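You operate a simulated robot arm through the tools that you are given. There is no shell and no other tool. Be economical: measure what you need, move in short steps, check, and stop when the job is done.

The job below is to be done with a simulated robot arm. You get a single attempt, and the scene is never put back.

## Task
Tip the red tub and the red scoop back into the sand tub.
Fine: both back where they stood, empty; sand tub shut. Spill a teaspoon at most, drop nothing, leave nothing switched on.
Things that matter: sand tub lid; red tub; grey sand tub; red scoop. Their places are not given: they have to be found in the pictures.

It is judged by the outcome, as a careful person would: the job done as asked, and still so three seconds after it is handed in. It fails if anything else is knocked over, pushed out of place, dropped, spilled or broken.

## Robot
A 7-joint arm with a two-finger parallel gripper, fixed in place. Base frame: the origin is at the foot of the arm, x ahead of it, y to its left, z up. Units: mm, rad, N and s.
With the tool pointing down near the work surface it reaches from about 340 to 780 mm from the base axis. Its first joint turns from -2.897 to 2.897 rad. Payload 3.91 kg.
The TCP is the grasp point between the finger pads, 30 mm short of the fingertips. In the tool frame z runs along the fingers and y along their closing line. Largest opening 110 mm; finger width 20, thickness 10; the body of the gripper, 48 by 112 mm, starts 55 mm behind the TCP.
Orientation is told as [roll, pitch, yaw] about the base's x, y, z axes, in that order, counted from this pose: with the fingers straight down and closing along the base's y, the tool's x points along the base's -x, its y along +y and its z along -z.

## Interface
- The arm moves only by the tool drive_tool. Its argument "rows" is text: rows parted by semicolons, each of 7 numbers parted by spaces: the shift along the tool's x, y, z in units of 150 mm (1.0 is 150 mm), then the turn, a rotation vector about the tool's x, y, z in units of 120 degrees (1.0 is 120 degrees), then the finger opening in cm, from 0 to 11. In form: x y z ax ay az grip; .... A call has 1 to 8 rows; each row is the pose to reach, as a shift and turn from the pose commanded when the call began, along the tool's axes at that moment. A call with a number of a shift or a turn outside -1 to 1 is refused whole. Each row takes 0.2 s and may step no farther than 50 mm and 0.15 rad from the row before; otherwise, or with a gripper value out of range, the whole call is refused. Where a pose cannot be reached the arm comes as near as it can. A force on the tool above 40 N (or 10 N above the force at the start of the call, whichever is more), or a blocked arm, ends the call early, and 0.2 s more pass. Each finger travels about 153 mm/s and halts on what it meets, pressing with about 43 N; the grip force reading is that of the motor and also rises with nothing between the fingers. The clock runs only during rows and for 0.2 s after the last one: add rows that repeat a pose to give the fingers time. The reply holds the time, the measured pose of the TCP, the force on the tool along the base axes, the opening and the grip force, in the units named above and with some noise.
- Cameras (640 x 400 px; columns grow to the right, rows downward): "scene" is fixed at [46.1, 490.9, 1587.9]; the picture's right is [-0.89, -0.46, 0.00], its down [-0.21, 0.40, -0.89] and it looks along [0.41, -0.79, -0.45] (base axes); focal length 373 px, centre (320, 200). "wrist" rides on the gripper at [-36, 0, -57] in the tool frame; the picture's right is [0.00, -1.00, 0.00], its down [0.97, 0.00, -0.24] and it looks along [0.24, 0.00, 0.97] (tool axes); focal length 218 px, centre (320, 200).
- grab_frame(camera): a new picture of that camera. The clock stands still meanwhile.
- raise_lower(by): slides the trunk up (or, below 0, down) by that many mm; the arm rides with it, the base frame stays. It gives what a move gives, with no picture.
- locate(camera, pixels): for up to 12 pixels [column, row] of the newest picture of that camera ("zoom" is the newest enlarged one), the place [x, y, z] in the base frame of the surface seen there, good to about 3 mm, but the place of the scene camera against the robot may be out by one fixed shift of up to 12 mm in any direction. The clock stands still meanwhile.
- inspect(camera, box): a new picture of the part [left, top, right, bottom] of that camera's present view, enlarged. The clock stands still meanwhile.
- finish_job(): hands the job in; it is judged then, once.

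Work in short steps. Measure before you move; look again where a grasp or a placing could have gone wrong, and mend it. You have 80 turns and 46 pictures in all, those below and enlarged ones among them. Open the gripper and draw the arm clear of the work before you hand the job in, unless the task says otherwise; then end with one line.

The tools are called after "Request:" as name(argument=value, ...) on one line, values as JSON. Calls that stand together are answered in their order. drive_tool: Moves the arm, as the interface text tells. Its arguments: {"type":"object","properties":{"rows":{"type":"string"}},"required":["rows"]} The other tools are called the same way: raise_lower (by) slides the trunk up or down; grab_frame (camera) takes a picture; locate (camera, pixels) gives the place of the surface under pixels of a picture; inspect (camera, box) takes an enlarged picture of a part of a camera's view; finish_job () hands the job in.

At the start:

```text
t: 0.0
ee_pos: [280.4, -405.9, 1249.7]
orientation: [0.0, 0.0, 0.001]
wrist_force: [0.4, -0.4, -0.1]
grip_width: 110.0
grasp_force: 0.2
trunk travel left (down, up): [-575.0, 35.0]
```

scene: 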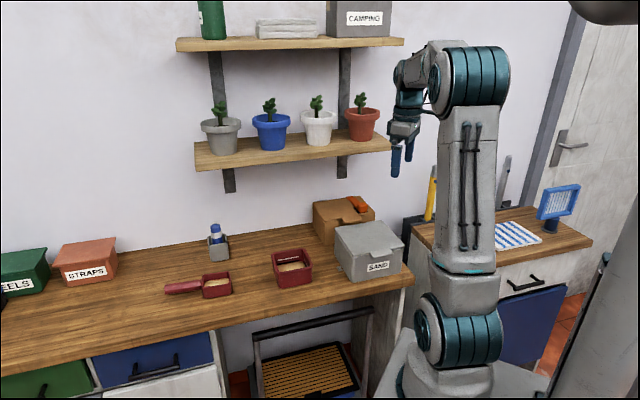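
wrist: 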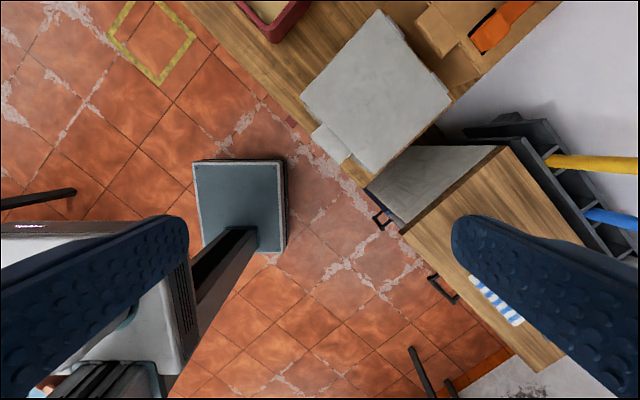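

The scene shows the grey SAND tub near (370,250), the red tub near (292,268) and the red scoop near (205,287). I'll enlarge that region.

Request:
inspect(camera="scene", box=[150, 190, 420, 359])

```text
2.37 times, centred on (285, 274) of scene
```

zoom: 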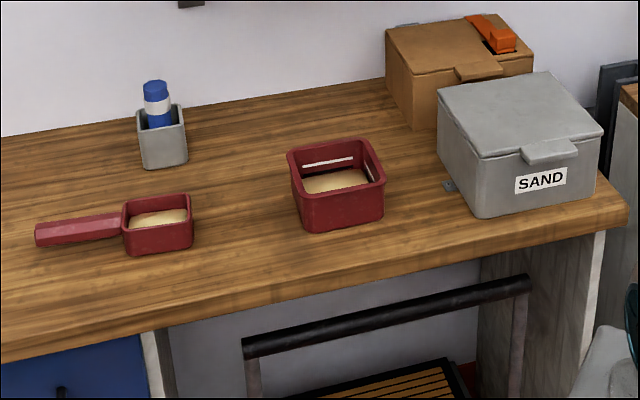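

The sand tub has a lid with a front tab at zoom (550,152), probably hinged at the back. I'll measure key points.

Request:
locate(camera="zoom", pixels=[[440, 92], [546, 74], [602, 130], [484, 156], [550, 145], [527, 165], [575, 152], [476, 216], [594, 198], [449, 186], [520, 115], [460, 150]])

Request:
locate(camera="zoom", pixels=[[290, 154], [362, 141], [383, 181], [304, 198], [340, 182], [305, 231], [382, 219], [328, 161], [373, 168], [340, 215], [400, 215], [280, 215]])

Request:
locate(camera="zoom", pixels=[[124, 203], [189, 196], [192, 220], [128, 232], [158, 219], [130, 255], [191, 245], [38, 228], [37, 244], [118, 216], [120, 234], [80, 222]])

```text
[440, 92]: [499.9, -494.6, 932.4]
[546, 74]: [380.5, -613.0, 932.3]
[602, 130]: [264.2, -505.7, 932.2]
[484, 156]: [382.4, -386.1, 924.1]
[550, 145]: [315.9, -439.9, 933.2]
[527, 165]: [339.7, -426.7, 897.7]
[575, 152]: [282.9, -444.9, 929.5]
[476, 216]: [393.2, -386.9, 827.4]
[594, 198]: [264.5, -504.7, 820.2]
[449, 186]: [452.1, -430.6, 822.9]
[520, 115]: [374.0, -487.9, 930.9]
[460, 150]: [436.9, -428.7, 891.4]
```

```text
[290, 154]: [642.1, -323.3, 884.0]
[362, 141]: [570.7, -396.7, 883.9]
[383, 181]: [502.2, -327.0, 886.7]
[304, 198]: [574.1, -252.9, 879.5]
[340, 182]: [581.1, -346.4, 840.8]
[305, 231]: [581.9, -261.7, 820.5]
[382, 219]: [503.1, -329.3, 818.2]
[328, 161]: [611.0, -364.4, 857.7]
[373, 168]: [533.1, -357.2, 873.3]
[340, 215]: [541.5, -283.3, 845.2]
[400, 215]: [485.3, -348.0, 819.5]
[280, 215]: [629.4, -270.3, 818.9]
```

```text
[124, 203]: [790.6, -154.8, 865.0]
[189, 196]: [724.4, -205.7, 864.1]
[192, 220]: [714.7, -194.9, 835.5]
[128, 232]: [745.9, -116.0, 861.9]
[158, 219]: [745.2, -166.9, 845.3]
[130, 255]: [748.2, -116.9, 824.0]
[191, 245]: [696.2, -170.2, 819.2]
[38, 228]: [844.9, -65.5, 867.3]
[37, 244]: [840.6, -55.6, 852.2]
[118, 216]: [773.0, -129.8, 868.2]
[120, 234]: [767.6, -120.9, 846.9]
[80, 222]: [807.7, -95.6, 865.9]
```

The tub is a ~165 mm square with centre about (381,-500), front facing the robot. I need to know how the lid works, so I'll enlarge it.

Request:
inspect(camera="scene", box=[325, 210, 415, 290])

Request:
inspect(camera="wrist", box=[220, 0, 540, 200])

```text
5.00 times, centred on (370, 250) of scene
```

zoom: 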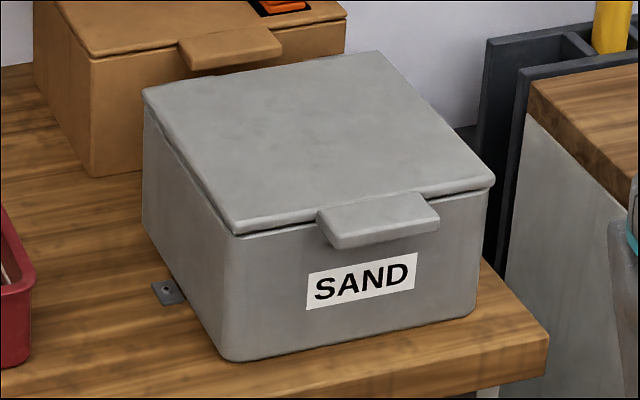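

```text
2.00 times, centred on (380, 100) of wrist
```

zoom: 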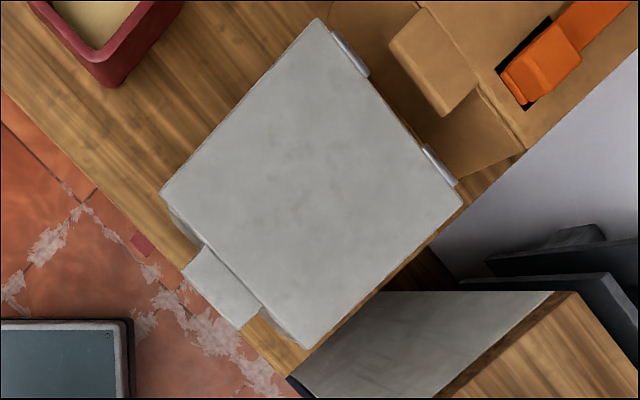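

Two hinges show at the back edge, zoom (350,55) and (440,165), with a lid tab at (222,288). I'll measure these with the wrist camera, which isn't subject to the scene shift.

Request:
locate(camera="zoom", pixels=[[163, 195], [318, 22], [460, 198], [303, 345], [205, 249], [186, 275], [237, 327], [258, 308], [222, 288], [350, 55], [440, 165], [420, 80]])

Request:
locate(camera="zoom", pixels=[[480, 180], [395, 50], [475, 90], [540, 80], [370, 45], [108, 85], [108, 20], [60, 200], [280, 345], [440, 105], [470, 205], [570, 30]])

```text
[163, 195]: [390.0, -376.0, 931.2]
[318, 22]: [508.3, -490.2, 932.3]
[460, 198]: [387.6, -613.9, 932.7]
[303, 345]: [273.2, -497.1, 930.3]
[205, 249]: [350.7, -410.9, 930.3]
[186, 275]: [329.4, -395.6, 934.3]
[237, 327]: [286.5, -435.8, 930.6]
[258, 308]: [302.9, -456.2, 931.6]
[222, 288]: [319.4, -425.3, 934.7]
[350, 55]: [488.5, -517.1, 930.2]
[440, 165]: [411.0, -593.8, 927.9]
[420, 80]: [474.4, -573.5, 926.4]
```

```text
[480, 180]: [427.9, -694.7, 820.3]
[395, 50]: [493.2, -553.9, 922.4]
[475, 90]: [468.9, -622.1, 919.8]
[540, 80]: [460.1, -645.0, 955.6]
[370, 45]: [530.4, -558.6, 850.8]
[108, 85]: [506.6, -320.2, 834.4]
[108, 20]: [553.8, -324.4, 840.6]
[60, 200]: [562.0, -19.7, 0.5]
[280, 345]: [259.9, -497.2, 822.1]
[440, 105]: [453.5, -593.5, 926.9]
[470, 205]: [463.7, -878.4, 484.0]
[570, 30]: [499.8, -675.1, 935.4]
```

Hinge axis is roughly through (448,-552,925); the tab's centre is (318,-425), about 66 mm wide and 27 mm deep. I'll pinch the tab from the side with a horizontal tool and swing the lid along its arc. First I yaw -44° in the air.

Request:
drive_tool(rows="0 0 0 0 0 0.061 11;0 0 0 0 0 0.122 11;0 0 0 0 0 0.183 11;0 0 0 0 0 0.245 11;0 0 0 0 0 0.306 11;0 0 0 0 0 0.367 11")

```text
t: 1.4
ee_pos: [281.0, -407.2, 1248.0]
orientation: [-0.001, 0.0, -0.773]
wrist_force: [0.7, -1.1, 0.3]
grip_width: 110.1
grasp_force: 0.1
trunk travel left (down, up): [-575.0, 35.0]
```

Yaw is done. Now I pitch the tool toward horizontal, the first half (45°).

Request:
drive_tool(rows="0 0 0 0 -0.0625 0 11;0 0 0 0 -0.125 0 11;0 0 0 0 -0.1875 0 11;0 0 0 0 -0.25 0 11;0 0 0 0 -0.3125 0 11;0 0 0 0 -0.375 0 11")

Request:
drive_tool(rows="0 0 0 0 -0.0625 0 11;0 0 0 0 -0.125 0 11;0 0 0 0 -0.1875 0 11;0 0 0 0 -0.25 0 11;0 0 0 0 -0.3125 0 11;0 0 0 0 -0.375 0 11")

```text
t: 2.8
ee_pos: [280.4, -405.9, 1250.3]
orientation: [0.0, -0.786, -0.77]
wrist_force: [0.3, 0.4, -1.0]
grip_width: 110.0
grasp_force: 0.1
trunk travel left (down, up): [-575.0, 35.0]
```

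```text
t: 4.2
ee_pos: [279.9, -406.0, 1247.7]
orientation: [-2.383, -1.569, 1.612]
wrist_force: [-0.3, 0.0, -0.4]
grip_width: 110.0
grasp_force: 0.1
out of reach, approached as far as the arm can: row 3
trunk travel left (down, up): [-575.0, 35.0]
```

The tool is horizontal. I back off 55 mm along the tool axis, then lower the trunk so the fingers come level with the tab.

Request:
drive_tool(rows="0 0 -0.2 0 0 0 11;0 0 -0.4 0 0 0 11")

Request:
raise_lower(by=-280)

Request:
grab_frame(camera="wrist")

Request:
grab_frame(camera="scene")

```text
t: 4.8
ee_pos: [237.9, -389.4, 1263.7]
orientation: [2.427, -1.572, 3.089]
wrist_force: [1.2, 0.3, 0.1]
grip_width: 110.2
grasp_force: 0.1
out of reach, approached as far as the arm can: row 1, 2
trunk travel left (down, up): [-575.0, 35.0]
```

```text
t: 7.6
ee_pos: [239.4, -388.7, 983.4]
orientation: [0.038, -1.569, -0.804]
wrist_force: [0.7, 0.8, -0.4]
grip_width: 109.9
grasp_force: 0.1
trunk travel left (down, up): [-295.0, 315.0]
```

```text
40 pictures are left
```

wrist: 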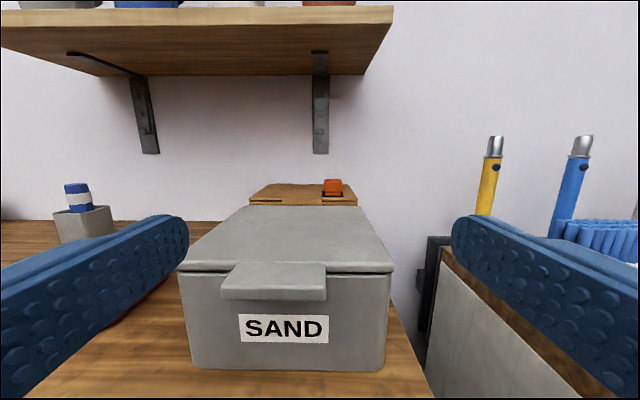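

```text
39 pictures are left
```

scene: 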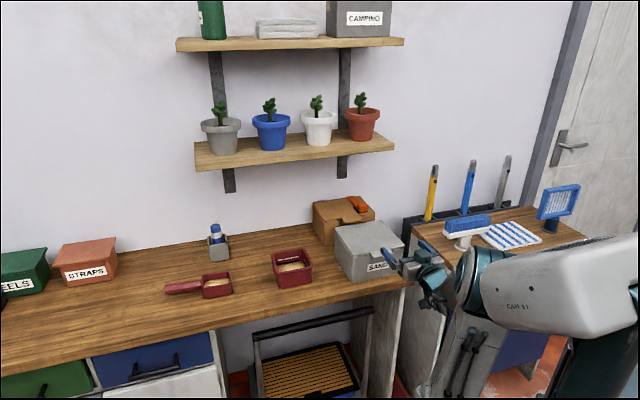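

The view is clear. The wrist camera sees the tab at (275,282) and a shelf above; I'll measure the tab and shelf before moving.

Request:
locate(camera="wrist", pixels=[[236, 267], [325, 266], [222, 295], [325, 298], [275, 280], [391, 10], [366, 76], [100, 78], [270, 258], [276, 293], [190, 330], [385, 330]])

Request:
locate(camera="scene", pixels=[[197, 165], [392, 145], [180, 50], [402, 45], [218, 243], [228, 258], [220, 225], [340, 200], [374, 210], [1, 348], [310, 302], [410, 283]])

```text
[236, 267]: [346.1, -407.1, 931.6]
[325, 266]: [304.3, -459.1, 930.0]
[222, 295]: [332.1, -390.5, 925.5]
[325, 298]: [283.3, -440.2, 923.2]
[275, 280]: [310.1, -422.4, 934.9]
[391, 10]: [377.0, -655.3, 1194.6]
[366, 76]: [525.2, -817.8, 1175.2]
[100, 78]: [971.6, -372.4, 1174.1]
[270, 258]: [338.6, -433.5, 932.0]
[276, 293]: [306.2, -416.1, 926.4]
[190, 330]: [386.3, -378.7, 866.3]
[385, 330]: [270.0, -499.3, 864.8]
```

```text
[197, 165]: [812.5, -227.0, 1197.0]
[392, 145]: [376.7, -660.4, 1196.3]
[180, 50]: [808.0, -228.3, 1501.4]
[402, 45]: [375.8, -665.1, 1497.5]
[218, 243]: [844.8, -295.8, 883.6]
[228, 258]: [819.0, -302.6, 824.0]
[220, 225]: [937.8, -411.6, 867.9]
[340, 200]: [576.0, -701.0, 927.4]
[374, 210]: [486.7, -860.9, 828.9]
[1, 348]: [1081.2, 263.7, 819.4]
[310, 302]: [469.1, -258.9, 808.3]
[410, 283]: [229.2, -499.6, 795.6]
```

The shelf (front edge n≈22 mm past the hinge, z 1175) rules out ending with a vertical tool. So I start tilted about 30° upward and end with the tool pointing outward and down. I centre on the tab line and tilt up.

Request:
drive_tool(rows="0 0.1 0 0 -0.06 0 11;0 0.187 0 0 -0.12 0 11;0 0.187 0 0 -0.18 0 11;0 0.187 0 0 -0.25 0 11;0 0.187 0 0 -0.25 0 11")

```text
t: 8.8
ee_pos: [263.6, -394.3, 984.8]
orientation: [-3.141, -1.049, 2.373]
wrist_force: [-0.3, 0.2, -0.3]
grip_width: 110.2
grasp_force: 0.1
out of reach, approached as far as the arm can: row 1, 2, 3, 4, 5
trunk travel left (down, up): [-295.0, 315.0]
```

The 30°-up tilt works, with actual n≈463, e≈100, z 985. I lower the trunk 85 mm in front of the tab, then see where the commanded pose really is with a small forward move.

Request:
raise_lower(by=-85)

Request:
drive_tool(rows="0.05 0 0.08 0 0 0 11;0.05 0 0.08 0 0 0 11")

```text
t: 10.0
ee_pos: [264.7, -394.5, 900.3]
orientation: [-3.143, -1.047, 2.373]
wrist_force: [-0.2, -0.8, 0.9]
grip_width: 110.2
grasp_force: 0.1
trunk travel left (down, up): [-210.0, 400.0]
```

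```text
t: 10.6
ee_pos: [274.1, -404.6, 899.7]
orientation: [-3.144, -1.048, 2.374]
wrist_force: [0.2, 0.0, 0.4]
grip_width: 110.1
grasp_force: 0.1
trunk travel left (down, up): [-210.0, 400.0]
```

Commands now track the actual pose. I shift 15 mm to centre on the tab, then look.

Request:
drive_tool(rows="0 0.1 0 0 0 0 11;0 0.1 0.06 0 0 0 11")

Request:
grab_frame(camera="wrist")

```text
t: 11.2
ee_pos: [290.2, -397.1, 904.9]
orientation: [-3.141, -1.047, 2.373]
wrist_force: [-0.1, -0.2, -0.2]
grip_width: 109.9
grasp_force: 0.0
trunk travel left (down, up): [-210.0, 400.0]
```

```text
38 pictures are left
```

wrist: 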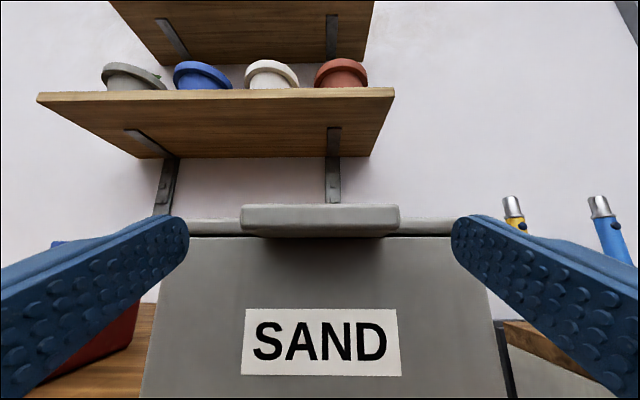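

The tab is centred between the fingers at (320,221). I advance 22 mm and close on it.

Request:
drive_tool(rows="0 0 0.08 0 0 0 11;0 0 0.15 0 0 0 11;0 0 0.15 0 0 0 8;0 0 0.15 0 0 0 5.5;0 0 0.15 0 0 0 5.5;0 0 0.15 0 0 0 5.5")

Request:
grab_frame(camera="wrist")

```text
t: 12.6
ee_pos: [303.6, -412.0, 915.4]
orientation: [-3.139, -1.049, 2.37]
wrist_force: [2.4, -0.2, 0.6]
grip_width: 70.0
grasp_force: 44.7
trunk travel left (down, up): [-210.0, 400.0]
```

```text
37 pictures are left
```

wrist: 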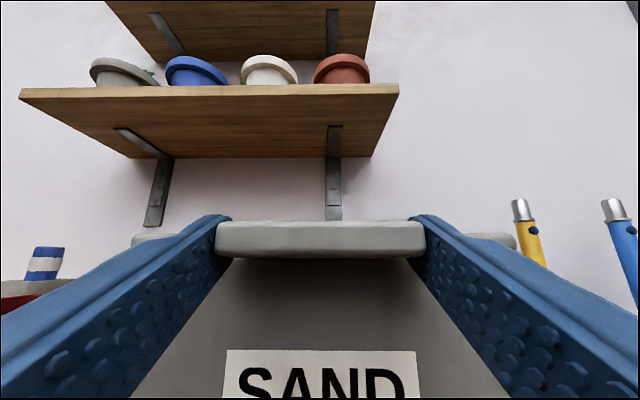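

Gripped at 70 mm. I start the lid along its arc about the hinge (about 205 mm radius), the first 15°, to check the forces.

Request:
drive_tool(rows="-0.0755 0 0.043 0 0.031 0 5.5;-0.1511 0 0.0925 0 0.0621 0 5.5;-0.2889 0 0.2039 0 0.1241 0 5.5")

Request:
grab_frame(camera="wrist")

```text
t: 13.4
ee_pos: [307.6, -415.1, 967.8]
orientation: [3.14, -1.307, 2.377]
wrist_force: [2.4, -0.5, -0.5]
grip_width: 69.8
grasp_force: 45.4
trunk travel left (down, up): [-210.0, 400.0]
```

```text
36 pictures are left
```

wrist: 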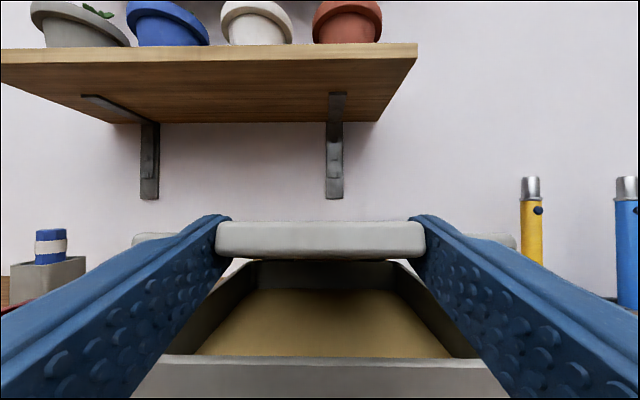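

The lid lifts with almost no force and the sand is visible. I continue along the arc in 30° calls.

Request:
drive_tool(rows="-0.1511 0 0.0925 0 0.0621 0 5.5;-0.2889 0 0.2039 0 0.1241 0 5.5;-0.4111 0 0.3321 0 0.1862 0 5.5;-0.5156 0 0.4752 0 0.2483 0 5.5")

Request:
drive_tool(rows="-0.1511 0 0.0925 0 0.0621 0 5.5;-0.2889 0 0.2039 0 0.1241 0 5.5;-0.4111 0 0.3321 0 0.1862 0 5.5;-0.5156 0 0.4752 0 0.2483 0 5.5")

Request:
grab_frame(camera="scene")

```text
t: 14.4
ee_pos: [342.4, -449.2, 1065.5]
orientation: [0.013, -1.322, -0.781]
wrist_force: [4.7, -3.4, 2.6]
grip_width: 70.4
grasp_force: 43.8
trunk travel left (down, up): [-210.0, 400.0]
```

```text
t: 15.4
ee_pos: [404.6, -511.9, 1121.3]
orientation: [-0.002, -0.796, -0.767]
wrist_force: [-2.5, -3.6, 10.7]
grip_width: 69.3
grasp_force: 45.1
trunk travel left (down, up): [-210.0, 400.0]
```

```text
35 pictures are left
```

scene: 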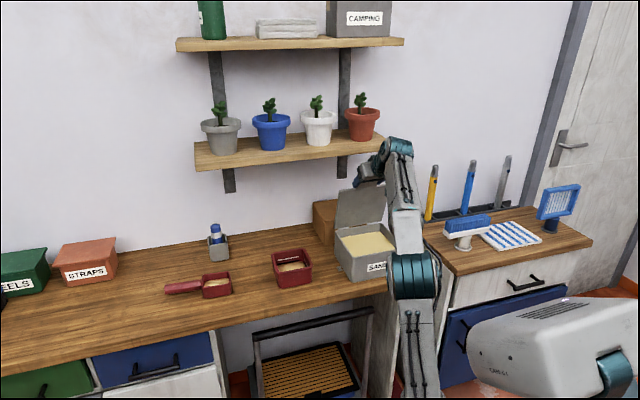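

The lid is at about 75°, and the tool points 45° down. I take it to about 95° while tilting the tool shallower for shelf clearance, letting the tab pivot between the pads.

Request:
drive_tool(rows="-0.137 0 0.08 0 -0.0417 0 5.5;-0.265 0 0.175 0 -0.083 0 5.5;-0.383 0 0.289 0 -0.125 0 5.5;-0.383 0 0.289 0 -0.125 0 5.5")

Request:
inspect(camera="scene", box=[270, 110, 470, 290])

```text
t: 16.4
ee_pos: [456.9, -563.5, 1121.3]
orientation: [0.004, -1.046, -0.771]
wrist_force: [-11.9, 1.0, -22.9]
grip_width: 69.8
grasp_force: 44.6
trunk travel left (down, up): [-210.0, 400.0]
```

```text
2.22 times, centred on (370, 200) of scene
```

zoom: 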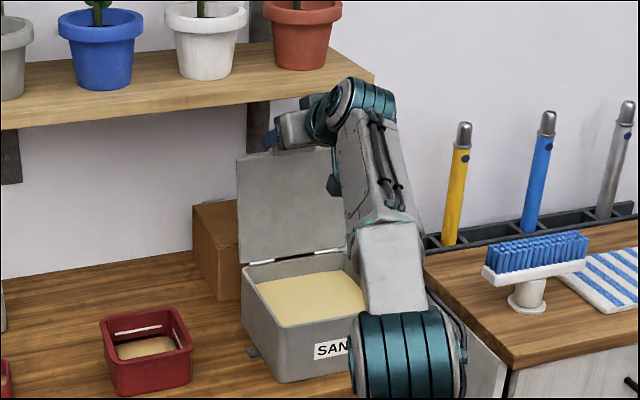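

The lid is near 95° with a 23 N downward strain. I'll correct the height and go to about 100° so it stays open.

Request:
drive_tool(rows="0 0 0.07 0 0 0 5.5;0 0 0.137 0 0 0 5.5;0 0 0.137 0 0 0 5.5")

```text
t: 17.2
ee_pos: [467.6, -574.4, 1120.4]
orientation: [0.003, -1.062, -0.771]
wrist_force: [-9.2, -4.8, 3.4]
grip_width: 69.0
grasp_force: 45.1
trunk travel left (down, up): [-210.0, 400.0]
```

Lid is at about 100° (n≈735) with little force. I open the fingers and back off slowly.

Request:
drive_tool(rows="0 0 0 0 0 0 9;0 0 0 0 0 0 11;0 0 -0.15 0 0 0 11;0 0 -0.4 0 0 0 11;0 0 -0.65 0 0 0 11")

Request:
grab_frame(camera="wrist")

```text
t: 18.4
ee_pos: [408.1, -516.0, 1167.1]
orientation: [-0.004, -1.053, -0.765]
wrist_force: [-0.2, 0.1, 0.0]
grip_width: 110.1
grasp_force: 0.1
trunk travel left (down, up): [-210.0, 400.0]
```

```text
33 pictures are left
```

wrist: 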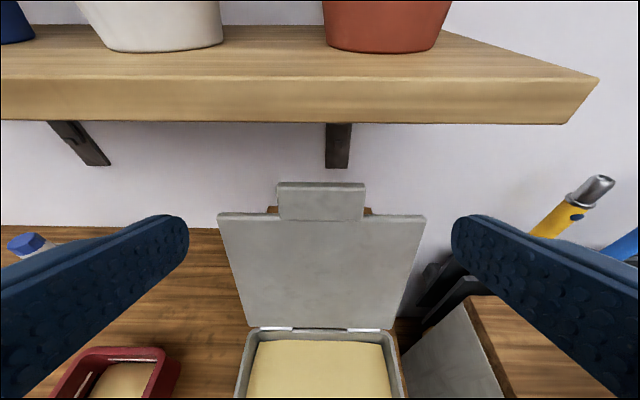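

The lid stands open by itself (tab at (320,200)). I measure the lid and tub rim for later.

Request:
locate(camera="wrist", pixels=[[320, 190], [320, 215], [290, 205], [355, 205], [320, 300], [235, 220], [410, 220], [320, 370], [243, 380], [397, 380], [320, 338], [110, 350]])

```text
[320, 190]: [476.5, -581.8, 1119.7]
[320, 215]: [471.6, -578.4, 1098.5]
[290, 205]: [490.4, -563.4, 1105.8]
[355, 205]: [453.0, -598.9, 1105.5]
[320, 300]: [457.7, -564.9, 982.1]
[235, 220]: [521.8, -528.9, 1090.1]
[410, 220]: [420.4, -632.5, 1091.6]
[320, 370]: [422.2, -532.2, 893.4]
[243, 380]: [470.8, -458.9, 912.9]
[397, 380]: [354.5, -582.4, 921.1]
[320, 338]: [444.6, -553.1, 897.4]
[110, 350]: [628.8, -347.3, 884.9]
```

The lid is open at about 100°. For the red tub I'll pinch its -e wall from above. I turn the tool down while moving sideways, away from the shelf.

Request:
drive_tool(rows="0.013 0.12 -0.022 0 0.0625 0 11;0.025 0.24 -0.043 0 0.125 0 11;0.038 0.36 -0.065 0 0.1875 0 11;0.05 0.48 -0.087 0 0.25 0 11;0.063 0.6 -0.11 0 0.3125 0 11;0.075 0.72 -0.13 0 0.375 0 11;0.088 0.84 -0.15 0 0.4375 0 11;0.1 0.96 -0.173 0 0.5 0 11")

```text
t: 20.2
ee_pos: [433.9, -342.3, 1096.4]
orientation: [0.001, -0.106, -0.769]
wrist_force: [-0.3, -1.5, 0.0]
grip_width: 110.2
grasp_force: 0.1
out of reach, approached as far as the arm can: row 3, 4, 5, 6, 7, 8
trunk travel left (down, up): [-210.0, 400.0]
```

The down pose needs a higher trunk. I raise it 200 mm here, where the tool is clear at n≈550.

Request:
raise_lower(by=200)

Request:
drive_tool(rows="-0.1 0.1 0.2 0 0.04 0 11;-0.2 0.3 0.4 0 0.0506 0 11;-0.3 0.5 0.6 0 0.0506 0 11;-0.4 0.7 0.8 0 0.0506 0 11;-0.45 0.85 0.95 0 0.0506 0 11")

Request:
grab_frame(camera="wrist")

```text
t: 22.4
ee_pos: [434.8, -342.1, 1297.0]
orientation: [0.001, -0.106, -0.767]
wrist_force: [0.0, -0.2, -1.7]
grip_width: 109.9
grasp_force: 0.1
trunk travel left (down, up): [-410.0, 200.0]
```

```text
t: 23.6
ee_pos: [583.7, -307.3, 1161.8]
orientation: [0.0, 0.002, -0.766]
wrist_force: [0.0, -0.3, 0.1]
grip_width: 110.0
grasp_force: 0.1
out of reach, approached as far as the arm can: row 1, 2
trunk travel left (down, up): [-410.0, 200.0]
```

```text
32 pictures are left
```

wrist: 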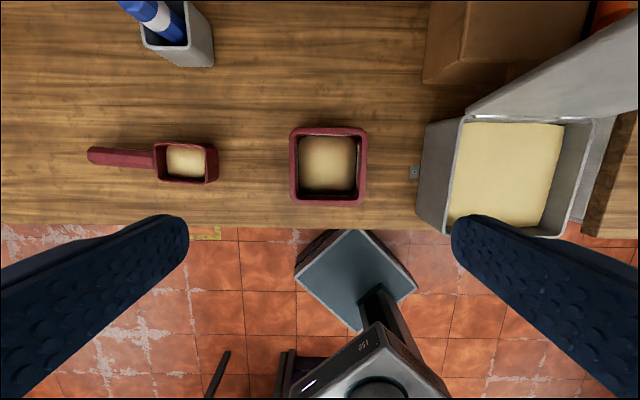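

The red tub is at (329,166) and scoop at (185,162). I measure both with the wrist camera.

Request:
inspect(camera="wrist", box=[70, 110, 390, 310])

Request:
locate(camera="wrist", pixels=[[291, 165], [299, 165], [359, 168], [367, 168], [329, 129], [329, 136], [329, 196], [329, 204], [329, 165], [185, 162], [120, 157], [92, 156]])

```text
2.00 times, centred on (230, 210) of wrist
```

zoom: 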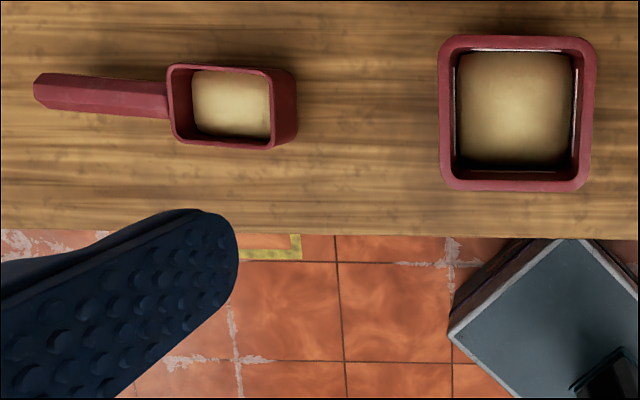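

```text
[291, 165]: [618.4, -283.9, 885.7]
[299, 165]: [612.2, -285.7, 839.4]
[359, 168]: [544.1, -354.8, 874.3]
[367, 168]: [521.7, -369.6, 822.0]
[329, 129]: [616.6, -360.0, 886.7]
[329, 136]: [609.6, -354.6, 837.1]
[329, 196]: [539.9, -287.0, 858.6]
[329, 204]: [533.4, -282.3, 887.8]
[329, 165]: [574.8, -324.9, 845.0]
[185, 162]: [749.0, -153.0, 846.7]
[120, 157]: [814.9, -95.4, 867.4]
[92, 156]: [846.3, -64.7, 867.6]
```

Request:
locate(camera="zoom", pixels=[[440, 112], [448, 112], [453, 112], [579, 112], [585, 112], [592, 112], [517, 38], [517, 46], [517, 180], [517, 188], [445, 44], [588, 184]])

Request:
locate(camera="zoom", pixels=[[171, 100], [182, 140], [269, 145], [270, 74], [175, 68], [220, 67], [225, 145], [292, 110], [160, 83], [160, 116], [40, 76], [40, 102]])

```text
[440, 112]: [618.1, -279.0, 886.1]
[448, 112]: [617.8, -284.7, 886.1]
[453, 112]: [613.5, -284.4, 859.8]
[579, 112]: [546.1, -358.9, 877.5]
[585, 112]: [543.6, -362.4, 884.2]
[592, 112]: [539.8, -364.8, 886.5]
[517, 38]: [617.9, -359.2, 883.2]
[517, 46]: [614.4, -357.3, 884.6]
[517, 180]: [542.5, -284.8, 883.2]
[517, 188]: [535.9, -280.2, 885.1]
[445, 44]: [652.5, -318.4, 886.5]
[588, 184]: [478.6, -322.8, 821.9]
```

```text
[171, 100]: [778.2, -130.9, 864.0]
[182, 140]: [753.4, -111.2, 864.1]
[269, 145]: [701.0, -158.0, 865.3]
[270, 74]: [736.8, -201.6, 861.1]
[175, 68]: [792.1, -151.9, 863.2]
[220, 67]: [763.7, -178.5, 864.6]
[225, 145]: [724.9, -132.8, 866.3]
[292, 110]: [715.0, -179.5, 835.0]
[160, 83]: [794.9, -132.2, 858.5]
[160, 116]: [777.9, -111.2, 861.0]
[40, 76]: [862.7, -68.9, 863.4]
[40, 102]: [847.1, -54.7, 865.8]
```

The tub measures about 114 mm square, centre n≈637, e≈-171, and its -e wall runs from e≈-230 to -222 with the rim at z 886. I align over that wall with a 50 mm opening and lower the trunk 200 mm.

Request:
drive_tool(rows="-0.017 0.14 0 0 0 0 8;-0.033 0.275 0 0 0 0 5;-0.033 0.275 0 0 0 0 5")

Request:
raise_lower(by=-200)

Request:
grab_frame(camera="wrist")

```text
t: 24.4
ee_pos: [596.5, -295.6, 1162.3]
orientation: [-0.002, 0.0, -0.768]
wrist_force: [0.1, 0.6, 0.2]
grip_width: 50.3
grasp_force: 0.1
out of reach, approached as far as the arm can: row 2, 3
trunk travel left (down, up): [-410.0, 200.0]
```

```text
t: 26.6
ee_pos: [598.2, -297.2, 961.8]
orientation: [-0.001, 0.0, -0.769]
wrist_force: [1.0, -0.8, 0.4]
grip_width: 50.2
grasp_force: 0.1
trunk travel left (down, up): [-210.0, 400.0]
```

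```text
30 pictures are left
```

wrist: 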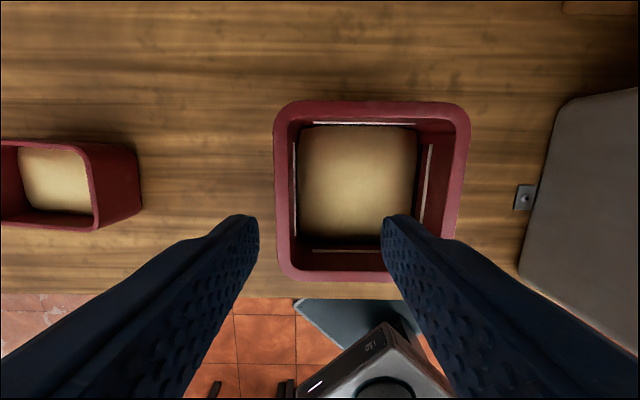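

I'm at e≈-202; the wall is 24 mm to the left (rim px 274-297). I shift left, go down a bit, and check.

Request:
drive_tool(rows="0 0.08 0.1 0 0 0 5;0 0.16 0.2 0 0 0 5;0 0.16 0.2 0 0 0 5")

Request:
grab_frame(camera="wrist")

```text
t: 27.4
ee_pos: [614.9, -277.9, 929.9]
orientation: [-0.001, -0.001, -0.768]
wrist_force: [-0.6, -0.2, 0.1]
grip_width: 50.1
grasp_force: 0.1
trunk travel left (down, up): [-210.0, 400.0]
```

```text
29 pictures are left
```

wrist: 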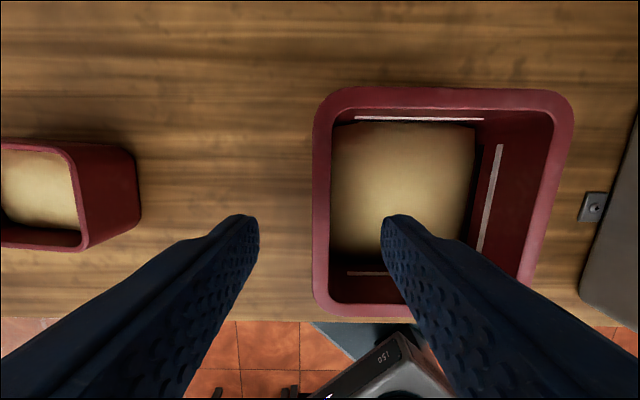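

The left wall (px 312-331) lies on the centre line. I descend 52 mm and close.

Request:
drive_tool(rows="0 0 0.18 0 0 0 5;0 0 0.345 0 0 0 5;0 0 0.345 0 0 0 2.5;0 0 0.345 0 0 0 0;0 0 0.345 0 0 0 0;0 0 0.345 0 0 0 0")

Request:
grab_frame(camera="wrist")

```text
t: 28.8
ee_pos: [615.3, -278.3, 876.8]
orientation: [0.001, 0.0, -0.766]
wrist_force: [-1.1, -0.4, -0.4]
grip_width: 4.7
grasp_force: 43.4
trunk travel left (down, up): [-210.0, 400.0]
```

```text
28 pictures are left
```

wrist: 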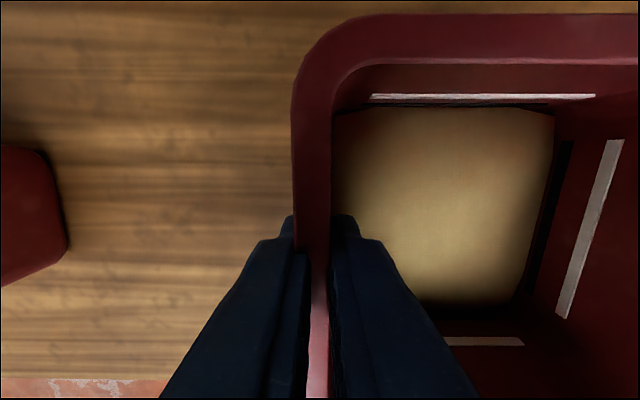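

The wall is held at 4.7 mm (43 N). Return pose is TCP (615.3,-278.3,876.8). I lift gently.

Request:
drive_tool(rows="0 0 -0.05 0 0 0 0;0 0 -0.15 0 0 0 0;0 0 -0.3 0 0 0 0;0 0 -0.5 0 0 0 0;0 0 -0.7 0 0 0 0;0 0 -0.9 0 0 0 0;0 0 -0.98 0 0 0 0")

Request:
grab_frame(camera="scene")

```text
t: 30.4
ee_pos: [593.4, -259.7, 990.8]
orientation: [0.0, -0.002, -0.767]
wrist_force: [0.3, -0.6, -0.1]
grip_width: 0.0
grasp_force: 38.2
out of reach, approached as far as the arm can: row 5, 6, 7
trunk travel left (down, up): [-210.0, 400.0]
```

```text
27 pictures are left
```

scene: 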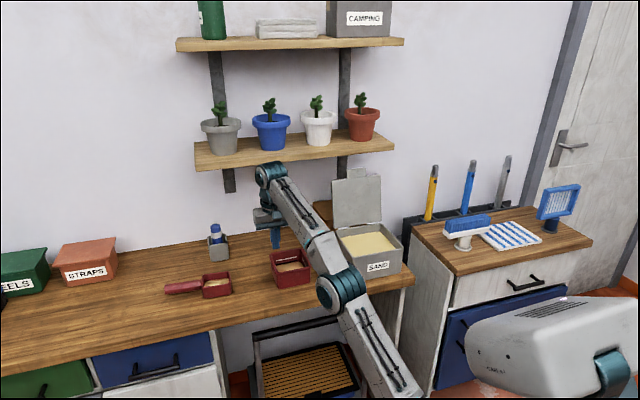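

The grip reads 0, so the tub slipped out of the fingers. I check whether it moved or spilled.

Request:
inspect(camera="scene", box=[240, 225, 352, 295])

Request:
grab_frame(camera="wrist")

```text
5.71 times, centred on (296, 260) of scene
```

zoom: 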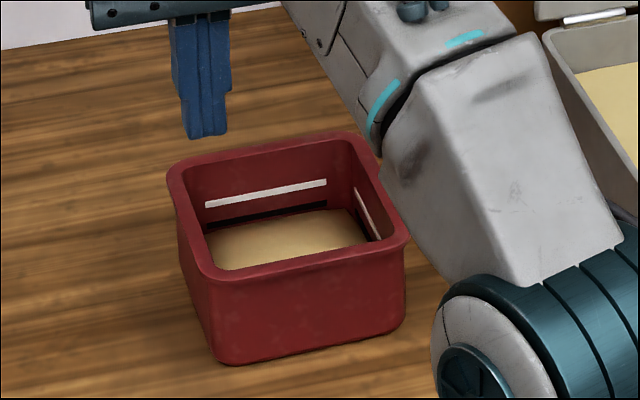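

```text
25 pictures are left
```

wrist: 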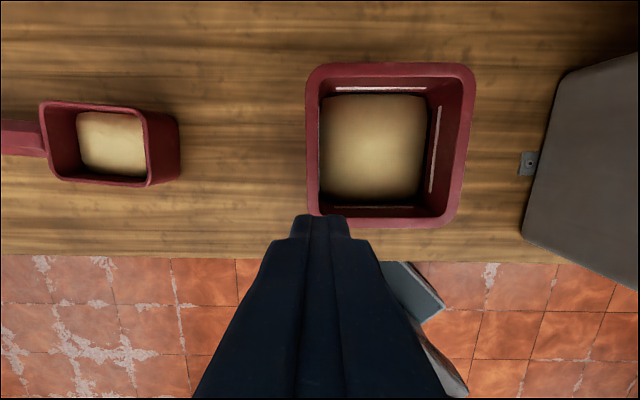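

The tub is upright with its sand and no visible spill. I measure whether it shifted.

Request:
locate(camera="wrist", pixels=[[307, 140], [314, 140], [462, 150], [472, 150], [390, 65], [390, 75], [400, 216], [400, 225], [375, 145], [318, 145], [322, 150], [312, 190]])

Request:
locate(camera="zoom", pixels=[[195, 240], [176, 185], [260, 148], [370, 170], [395, 238], [290, 262], [180, 200], [190, 260], [200, 300], [220, 362], [300, 240], [260, 310]])

```text
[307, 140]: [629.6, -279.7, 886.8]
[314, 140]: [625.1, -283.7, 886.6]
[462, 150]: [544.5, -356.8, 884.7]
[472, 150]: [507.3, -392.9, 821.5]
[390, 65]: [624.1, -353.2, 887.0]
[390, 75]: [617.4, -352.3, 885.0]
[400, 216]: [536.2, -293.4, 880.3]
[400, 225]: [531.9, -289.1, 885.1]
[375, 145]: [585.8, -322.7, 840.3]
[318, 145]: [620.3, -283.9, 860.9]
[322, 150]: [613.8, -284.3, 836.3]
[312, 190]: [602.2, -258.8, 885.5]
```

```text
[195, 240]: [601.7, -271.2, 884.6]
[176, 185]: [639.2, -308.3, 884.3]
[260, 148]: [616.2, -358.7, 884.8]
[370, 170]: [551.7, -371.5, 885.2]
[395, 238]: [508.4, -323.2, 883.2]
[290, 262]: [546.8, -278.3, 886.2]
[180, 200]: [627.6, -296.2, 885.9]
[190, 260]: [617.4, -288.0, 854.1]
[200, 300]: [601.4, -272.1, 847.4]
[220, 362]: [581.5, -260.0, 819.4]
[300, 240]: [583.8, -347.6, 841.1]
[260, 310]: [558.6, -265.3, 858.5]
```

The tub sits within about 4 mm of its old place with the sand intact, so it slid out early in the lift. I'll retry deeper, with fingers tilted 4° to match the wall draft, and lift with the trunk because the arm reach ran out. First I reopen above the wall.

Request:
drive_tool(rows="-0.06 0 0.05 0 0 0 3;-0.13 0.015 0.15 0.015 0 0 5;-0.2 0.033 0.3 0.033 0 0 5;-0.2 0.033 0.35 0.033 0 0 5;-0.2 0.033 0.35 0.033 0 0 5")

Request:
grab_frame(camera="wrist")

```text
t: 31.6
ee_pos: [617.4, -278.7, 939.2]
orientation: [-0.069, 0.0, -0.769]
wrist_force: [0.0, 0.1, -0.1]
grip_width: 49.9
grasp_force: 0.0
out of reach, approached as far as the arm can: row 2, 3
trunk travel left (down, up): [-210.0, 400.0]
```

```text
24 pictures are left
```

wrist: 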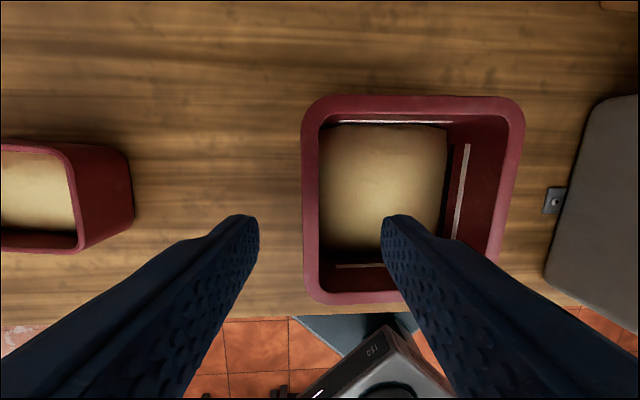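

The left wall is at px 302-320, so I shift 4.6 mm left, descend 77 mm for a deep grip, and close.

Request:
drive_tool(rows="0 0.031 0.1 0 0 0 5;0 0.031 0.25 0 0 0 5;0 0.031 0.4 0 0 0 5;0 0.031 0.513 0 0 0 5;0 0.031 0.513 0 0 0 2.5;0 0.031 0.513 0 0 0 0;0 0.031 0.513 0 0 0 0;0 0.031 0.513 0 0 0 0")

Request:
raise_lower(by=12)

Request:
inspect(camera="scene", box=[240, 225, 352, 295])

```text
t: 33.4
ee_pos: [615.9, -276.9, 861.7]
orientation: [-0.069, 0.0, -0.766]
wrist_force: [-0.1, 1.4, -0.7]
grip_width: 4.6
grasp_force: 42.8
trunk travel left (down, up): [-210.0, 400.0]
```

```text
t: 34.0
ee_pos: [616.4, -276.8, 873.0]
orientation: [-0.069, -0.001, -0.768]
wrist_force: [-0.3, -0.6, -2.4]
grip_width: 4.7
grasp_force: 42.7
trunk travel left (down, up): [-222.0, 388.0]
```

```text
5.71 times, centred on (296, 260) of scene
```

zoom: 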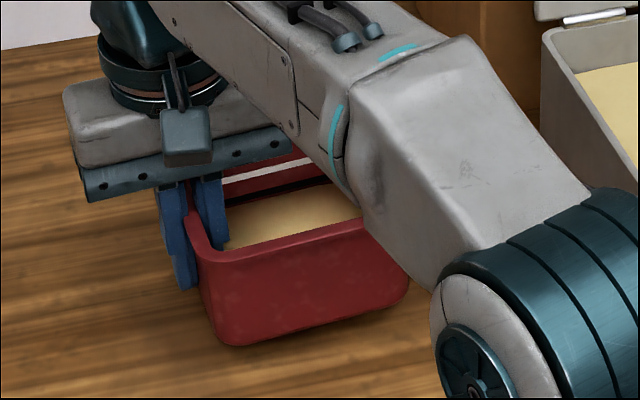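

The tub is lifting with the fingers (about 2.4 N load, width 4.7). I raise it a further 60 mm and check.

Request:
raise_lower(by=60)

Request:
grab_frame(camera="scene")

```text
t: 35.0
ee_pos: [615.8, -276.9, 933.8]
orientation: [-0.069, -0.001, -0.767]
wrist_force: [-0.8, 0.5, -2.4]
grip_width: 4.8
grasp_force: 42.6
trunk travel left (down, up): [-282.0, 328.0]
```

```text
22 pictures are left
```

scene: 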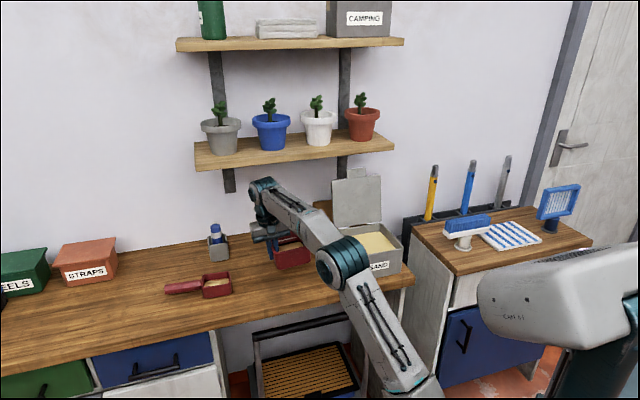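

The tub hangs securely. I raise another 65 mm and measure where the arm's elbow is relative to the sand tub.

Request:
locate(camera="scene", pixels=[[343, 262], [330, 285], [385, 330], [310, 230], [265, 200], [295, 250]])

Request:
raise_lower(by=65)

```text
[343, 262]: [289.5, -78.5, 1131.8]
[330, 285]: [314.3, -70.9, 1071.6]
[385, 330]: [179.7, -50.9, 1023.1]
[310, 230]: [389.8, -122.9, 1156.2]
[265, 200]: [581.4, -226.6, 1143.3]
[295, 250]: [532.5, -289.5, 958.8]
```

```text
t: 36.0
ee_pos: [616.6, -276.6, 999.2]
orientation: [-0.069, -0.001, -0.768]
wrist_force: [-0.2, -0.3, -3.1]
grip_width: 4.9
grasp_force: 42.8
trunk travel left (down, up): [-347.0, 263.0]
```

The elbow is well above everything (z>1070). I carry the tub +e over the open sand tub.

Request:
drive_tool(rows="0 -0.1 0.007 0 0 0 0;0 -0.3 0.02 0 0 0 0;0 -0.55 0.037 0 0 0 0;0 -0.8 0.055 0 0 0 0;0 -0.95 0.066 0 0 0 0")

Request:
drive_tool(rows="0.01 -0.15 0.01 0 0 0 0;0.03 -0.35 0.024 0 0 0 0;0.05 -0.55 0.037 0 0 0 0;0.067 -0.7 0.05 0 0 0 0;0.067 -0.77 0.054 0 0 0 0")

Request:
grab_frame(camera="wrist")

```text
t: 37.2
ee_pos: [515.1, -378.7, 997.9]
orientation: [-0.068, 0.0, -0.768]
wrist_force: [-0.3, -0.4, -2.8]
grip_width: 5.1
grasp_force: 43.0
trunk travel left (down, up): [-347.0, 263.0]
```

```text
t: 38.4
ee_pos: [429.1, -456.9, 998.3]
orientation: [-0.067, 0.002, -0.767]
wrist_force: [-0.4, -0.8, -3.7]
grip_width: 4.9
grasp_force: 42.5
trunk travel left (down, up): [-347.0, 263.0]
```

```text
21 pictures are left
```

wrist: 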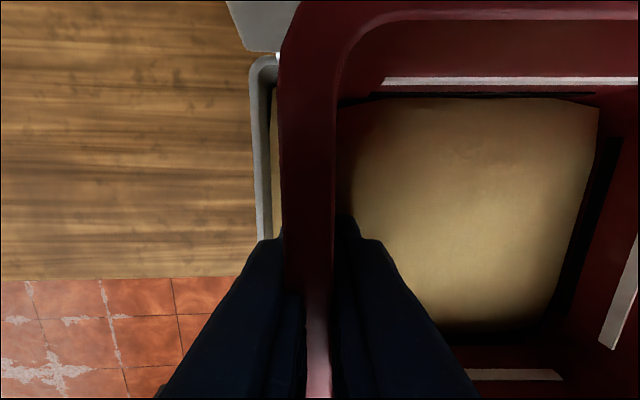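

The tub is centred over the sand tub (n≈626, e≈85). I tilt it toward its near lip, first about 52° while raising 12 mm.

Request:
drive_tool(rows="0.01 0 -0.03 0 -0.0625 0 0;0.02 0 -0.06 0 -0.125 0 0;0.03 0 -0.08 0 -0.1875 0 0;0.04 0 -0.08 0 -0.25 0 0;0.04 0 -0.08 0 -0.3125 0 0;0.04 0 -0.08 0 -0.375 0 0;0.04 0 -0.08 0 -0.4375 0 0")

Request:
inspect(camera="scene", box=[270, 150, 470, 300])

```text
t: 40.0
ee_pos: [424.6, -449.4, 1012.2]
orientation: [-0.111, -0.914, -0.681]
wrist_force: [-0.4, -0.1, -3.2]
grip_width: 4.8
grasp_force: 43.0
trunk travel left (down, up): [-347.0, 263.0]
```

```text
2.67 times, centred on (370, 225) of scene
```

zoom: 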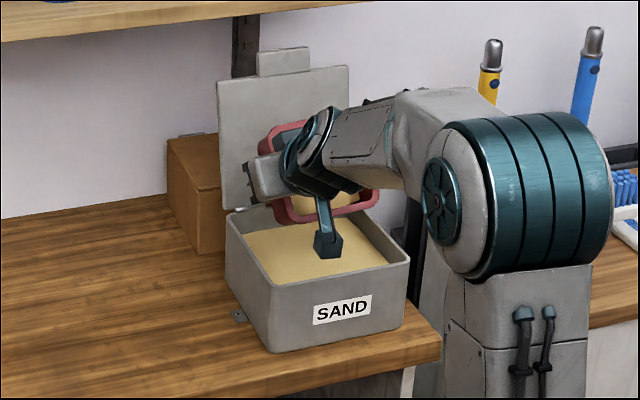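

The tilt is on track. A stalk with a block hangs under the gripper at zoom (328,243); I measure it before going on.

Request:
locate(camera="zoom", pixels=[[328, 243], [323, 215], [328, 257], [318, 232], [342, 245], [290, 215], [365, 205], [300, 190]])

```text
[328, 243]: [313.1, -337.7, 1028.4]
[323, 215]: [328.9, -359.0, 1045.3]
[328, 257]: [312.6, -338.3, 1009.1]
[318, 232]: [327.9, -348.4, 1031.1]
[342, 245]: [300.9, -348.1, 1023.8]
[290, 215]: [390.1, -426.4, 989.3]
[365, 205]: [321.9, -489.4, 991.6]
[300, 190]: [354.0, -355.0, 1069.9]
```

That block would meet the tub's front wall if I tilted in place. I'll pivot about the lip (n≈584), drawing the TCP back as it tilts, slowly at 3.75° per row.

Request:
drive_tool(rows="0.003 0 -0.004 0 -0.031 0 0;0.006 0 -0.008 0 -0.0625 0 0;0.01 0 -0.013 0 -0.094 0 0;0.014 0 -0.018 0 -0.125 0 0;0.018 0 -0.023 0 -0.156 0 0;0.021 0 -0.027 0 -0.1875 0 0;0.024 0 -0.031 0 -0.219 0 0;0.027 0 -0.034 0 -0.25 0 0")

Request:
inspect(camera="scene", box=[270, 150, 470, 300])

```text
t: 41.8
ee_pos: [422.0, -446.5, 1011.3]
orientation: [-0.481, -1.424, -0.29]
wrist_force: [0.2, -0.4, -3.3]
grip_width: 4.9
grasp_force: 43.3
out of reach, approached as far as the arm can: row 2
trunk travel left (down, up): [-347.0, 263.0]
```

```text
2.67 times, centred on (370, 225) of scene
```

zoom: 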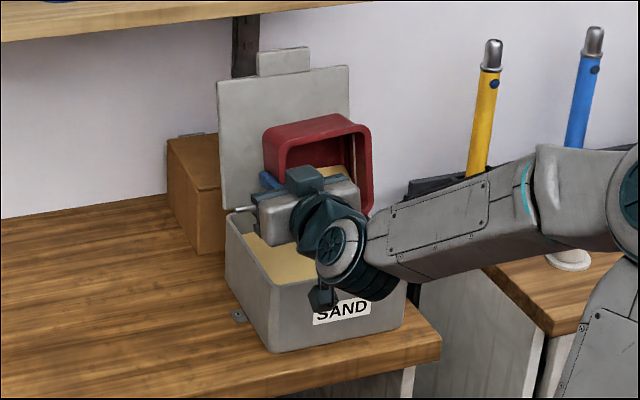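

Force still shows the full load and everything is clear. I continue from 82° to 112°, pivoting about the lip.

Request:
drive_tool(rows="0.003 0 -0.02 0 -0.031 0 0;0.005 0 -0.04 0 -0.0625 0 0;0.009 0 -0.066 0 -0.094 0 0;0.012 0 -0.093 0 -0.125 0 0;0.016 0 -0.119 0 -0.156 0 0;0.019 0 -0.145 0 -0.1875 0 0;0.023 0 -0.172 0 -0.219 0 0;0.026 0 -0.198 0 -0.25 0 0")

Request:
inspect(camera="scene", box=[270, 150, 470, 300])

```text
t: 43.6
ee_pos: [399.9, -424.3, 1011.3]
orientation: [-2.967, -1.171, 2.213]
wrist_force: [0.0, -0.5, -1.8]
grip_width: 4.3
grasp_force: 43.2
trunk travel left (down, up): [-347.0, 263.0]
```

```text
2.67 times, centred on (370, 225) of scene
```

zoom: 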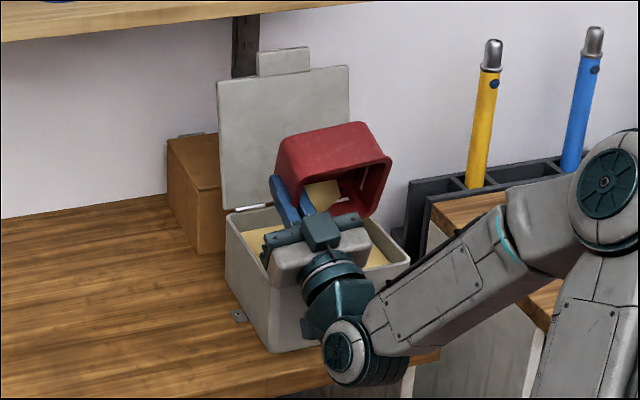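

The load fell from 3.3 N to 1.8 N, so most sand is out, with some still visible at (323,190). I tilt on to about 124° and hold.

Request:
drive_tool(rows="-0.023 0 -0.02 0 -0.031 0 0;-0.045 0 -0.04 0 -0.0625 0 0;-0.068 0 -0.059 0 -0.094 0 0;-0.068 0 -0.059 0 -0.094 0 0;-0.068 0 -0.059 0 -0.094 0 0;-0.068 0 -0.059 0 -0.094 0 0")

Request:
grab_frame(camera="wrist")

```text
t: 45.0
ee_pos: [391.5, -416.7, 1017.2]
orientation: [-3.02, -0.977, 2.272]
wrist_force: [0.6, 0.2, -0.7]
grip_width: 4.5
grasp_force: 42.8
trunk travel left (down, up): [-347.0, 263.0]
```

```text
17 pictures are left
```

wrist: 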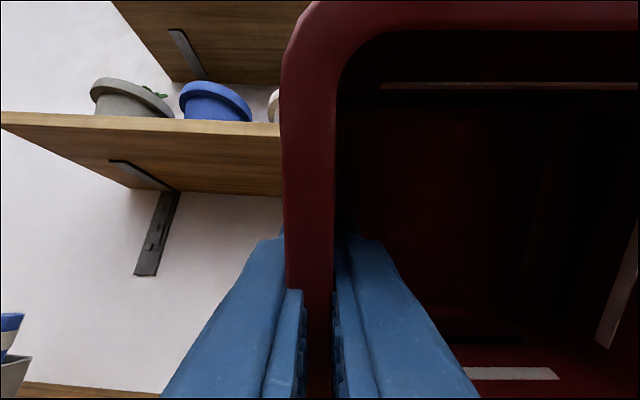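

The inside looks empty and the load dropped to 0.7 N. I reverse the tilt the same way, back to upright.

Request:
drive_tool(rows="0.029 0 0.033 0 0.047 0 0;0.058 0 0.066 0 0.094 0 0;0.087 0 0.099 0 0.141 0 0;0.115 0 0.131 0 0.188 0 0;0.144 0 0.164 0 0.234 0 0;0.173 0 0.197 0 0.281 0 0")

Request:
drive_tool(rows="0 0 0.01 0 0.0625 0 0;0 0 0.02 0 0.125 0 0;0 0 0.03 0 0.1875 0 0;0 0 0.04 0 0.25 0 0;0 0 0.05 0 0.3125 0 0;0 0 0.06 0 0.375 0 0;0 0 0.07 0 0.4375 0 0;0 0 0.08 0 0.5 0 0")

Request:
drive_tool(rows="0 0 0 0 0.0625 0 0;0 0 0 0 0.125 0 0;0 0 0 0 0.1875 0 0;0 0 0 0 0.25 0 0;0 0 0 0 0.25 0 0")

```text
t: 46.4
ee_pos: [419.5, -444.3, 1011.6]
orientation: [-1.557, -1.504, 0.789]
wrist_force: [0.1, -0.8, -0.8]
grip_width: 4.7
grasp_force: 42.8
trunk travel left (down, up): [-347.0, 263.0]
```

```text
t: 48.2
ee_pos: [427.3, -451.8, 1013.0]
orientation: [-0.079, -0.523, -0.729]
wrist_force: [-0.7, -0.7, -1.4]
grip_width: 4.7
grasp_force: 42.8
trunk travel left (down, up): [-347.0, 263.0]
```

```text
t: 49.4
ee_pos: [427.5, -452.6, 1012.3]
orientation: [-0.067, -0.001, -0.766]
wrist_force: [0.9, -0.3, -1.6]
grip_width: 4.4
grasp_force: 42.5
trunk travel left (down, up): [-347.0, 263.0]
```

Upright again with the tub held. I carry it back above its spot, about 255 mm in -e.

Request:
drive_tool(rows="-0.01 0.1 -0.007 0 0 0 0;-0.03 0.3 -0.021 0 0 0 0;-0.05 0.5 -0.035 0 0 0 0;-0.07 0.7 -0.049 0 0 0 0;-0.08 0.8 -0.056 0 0 0 0")

Request:
drive_tool(rows="0 0.2 -0.014 0 0 0 0;0 0.45 -0.031 0 0 0 0;0 0.7 -0.049 0 0 0 0;-0.005 0.85 -0.06 0 0 0 0;-0.009 0.899 -0.063 0 0 0 0;-0.009 0.899 -0.063 0 0 0 0")

```text
t: 50.6
ee_pos: [520.9, -371.3, 1011.2]
orientation: [-0.068, -0.001, -0.768]
wrist_force: [0.7, 0.5, -1.5]
grip_width: 4.5
grasp_force: 42.8
trunk travel left (down, up): [-347.0, 263.0]
```

```text
t: 52.0
ee_pos: [613.9, -278.9, 1013.7]
orientation: [-0.068, -0.001, -0.769]
wrist_force: [0.4, 0.7, -1.1]
grip_width: 4.6
grasp_force: 42.9
trunk travel left (down, up): [-347.0, 263.0]
```

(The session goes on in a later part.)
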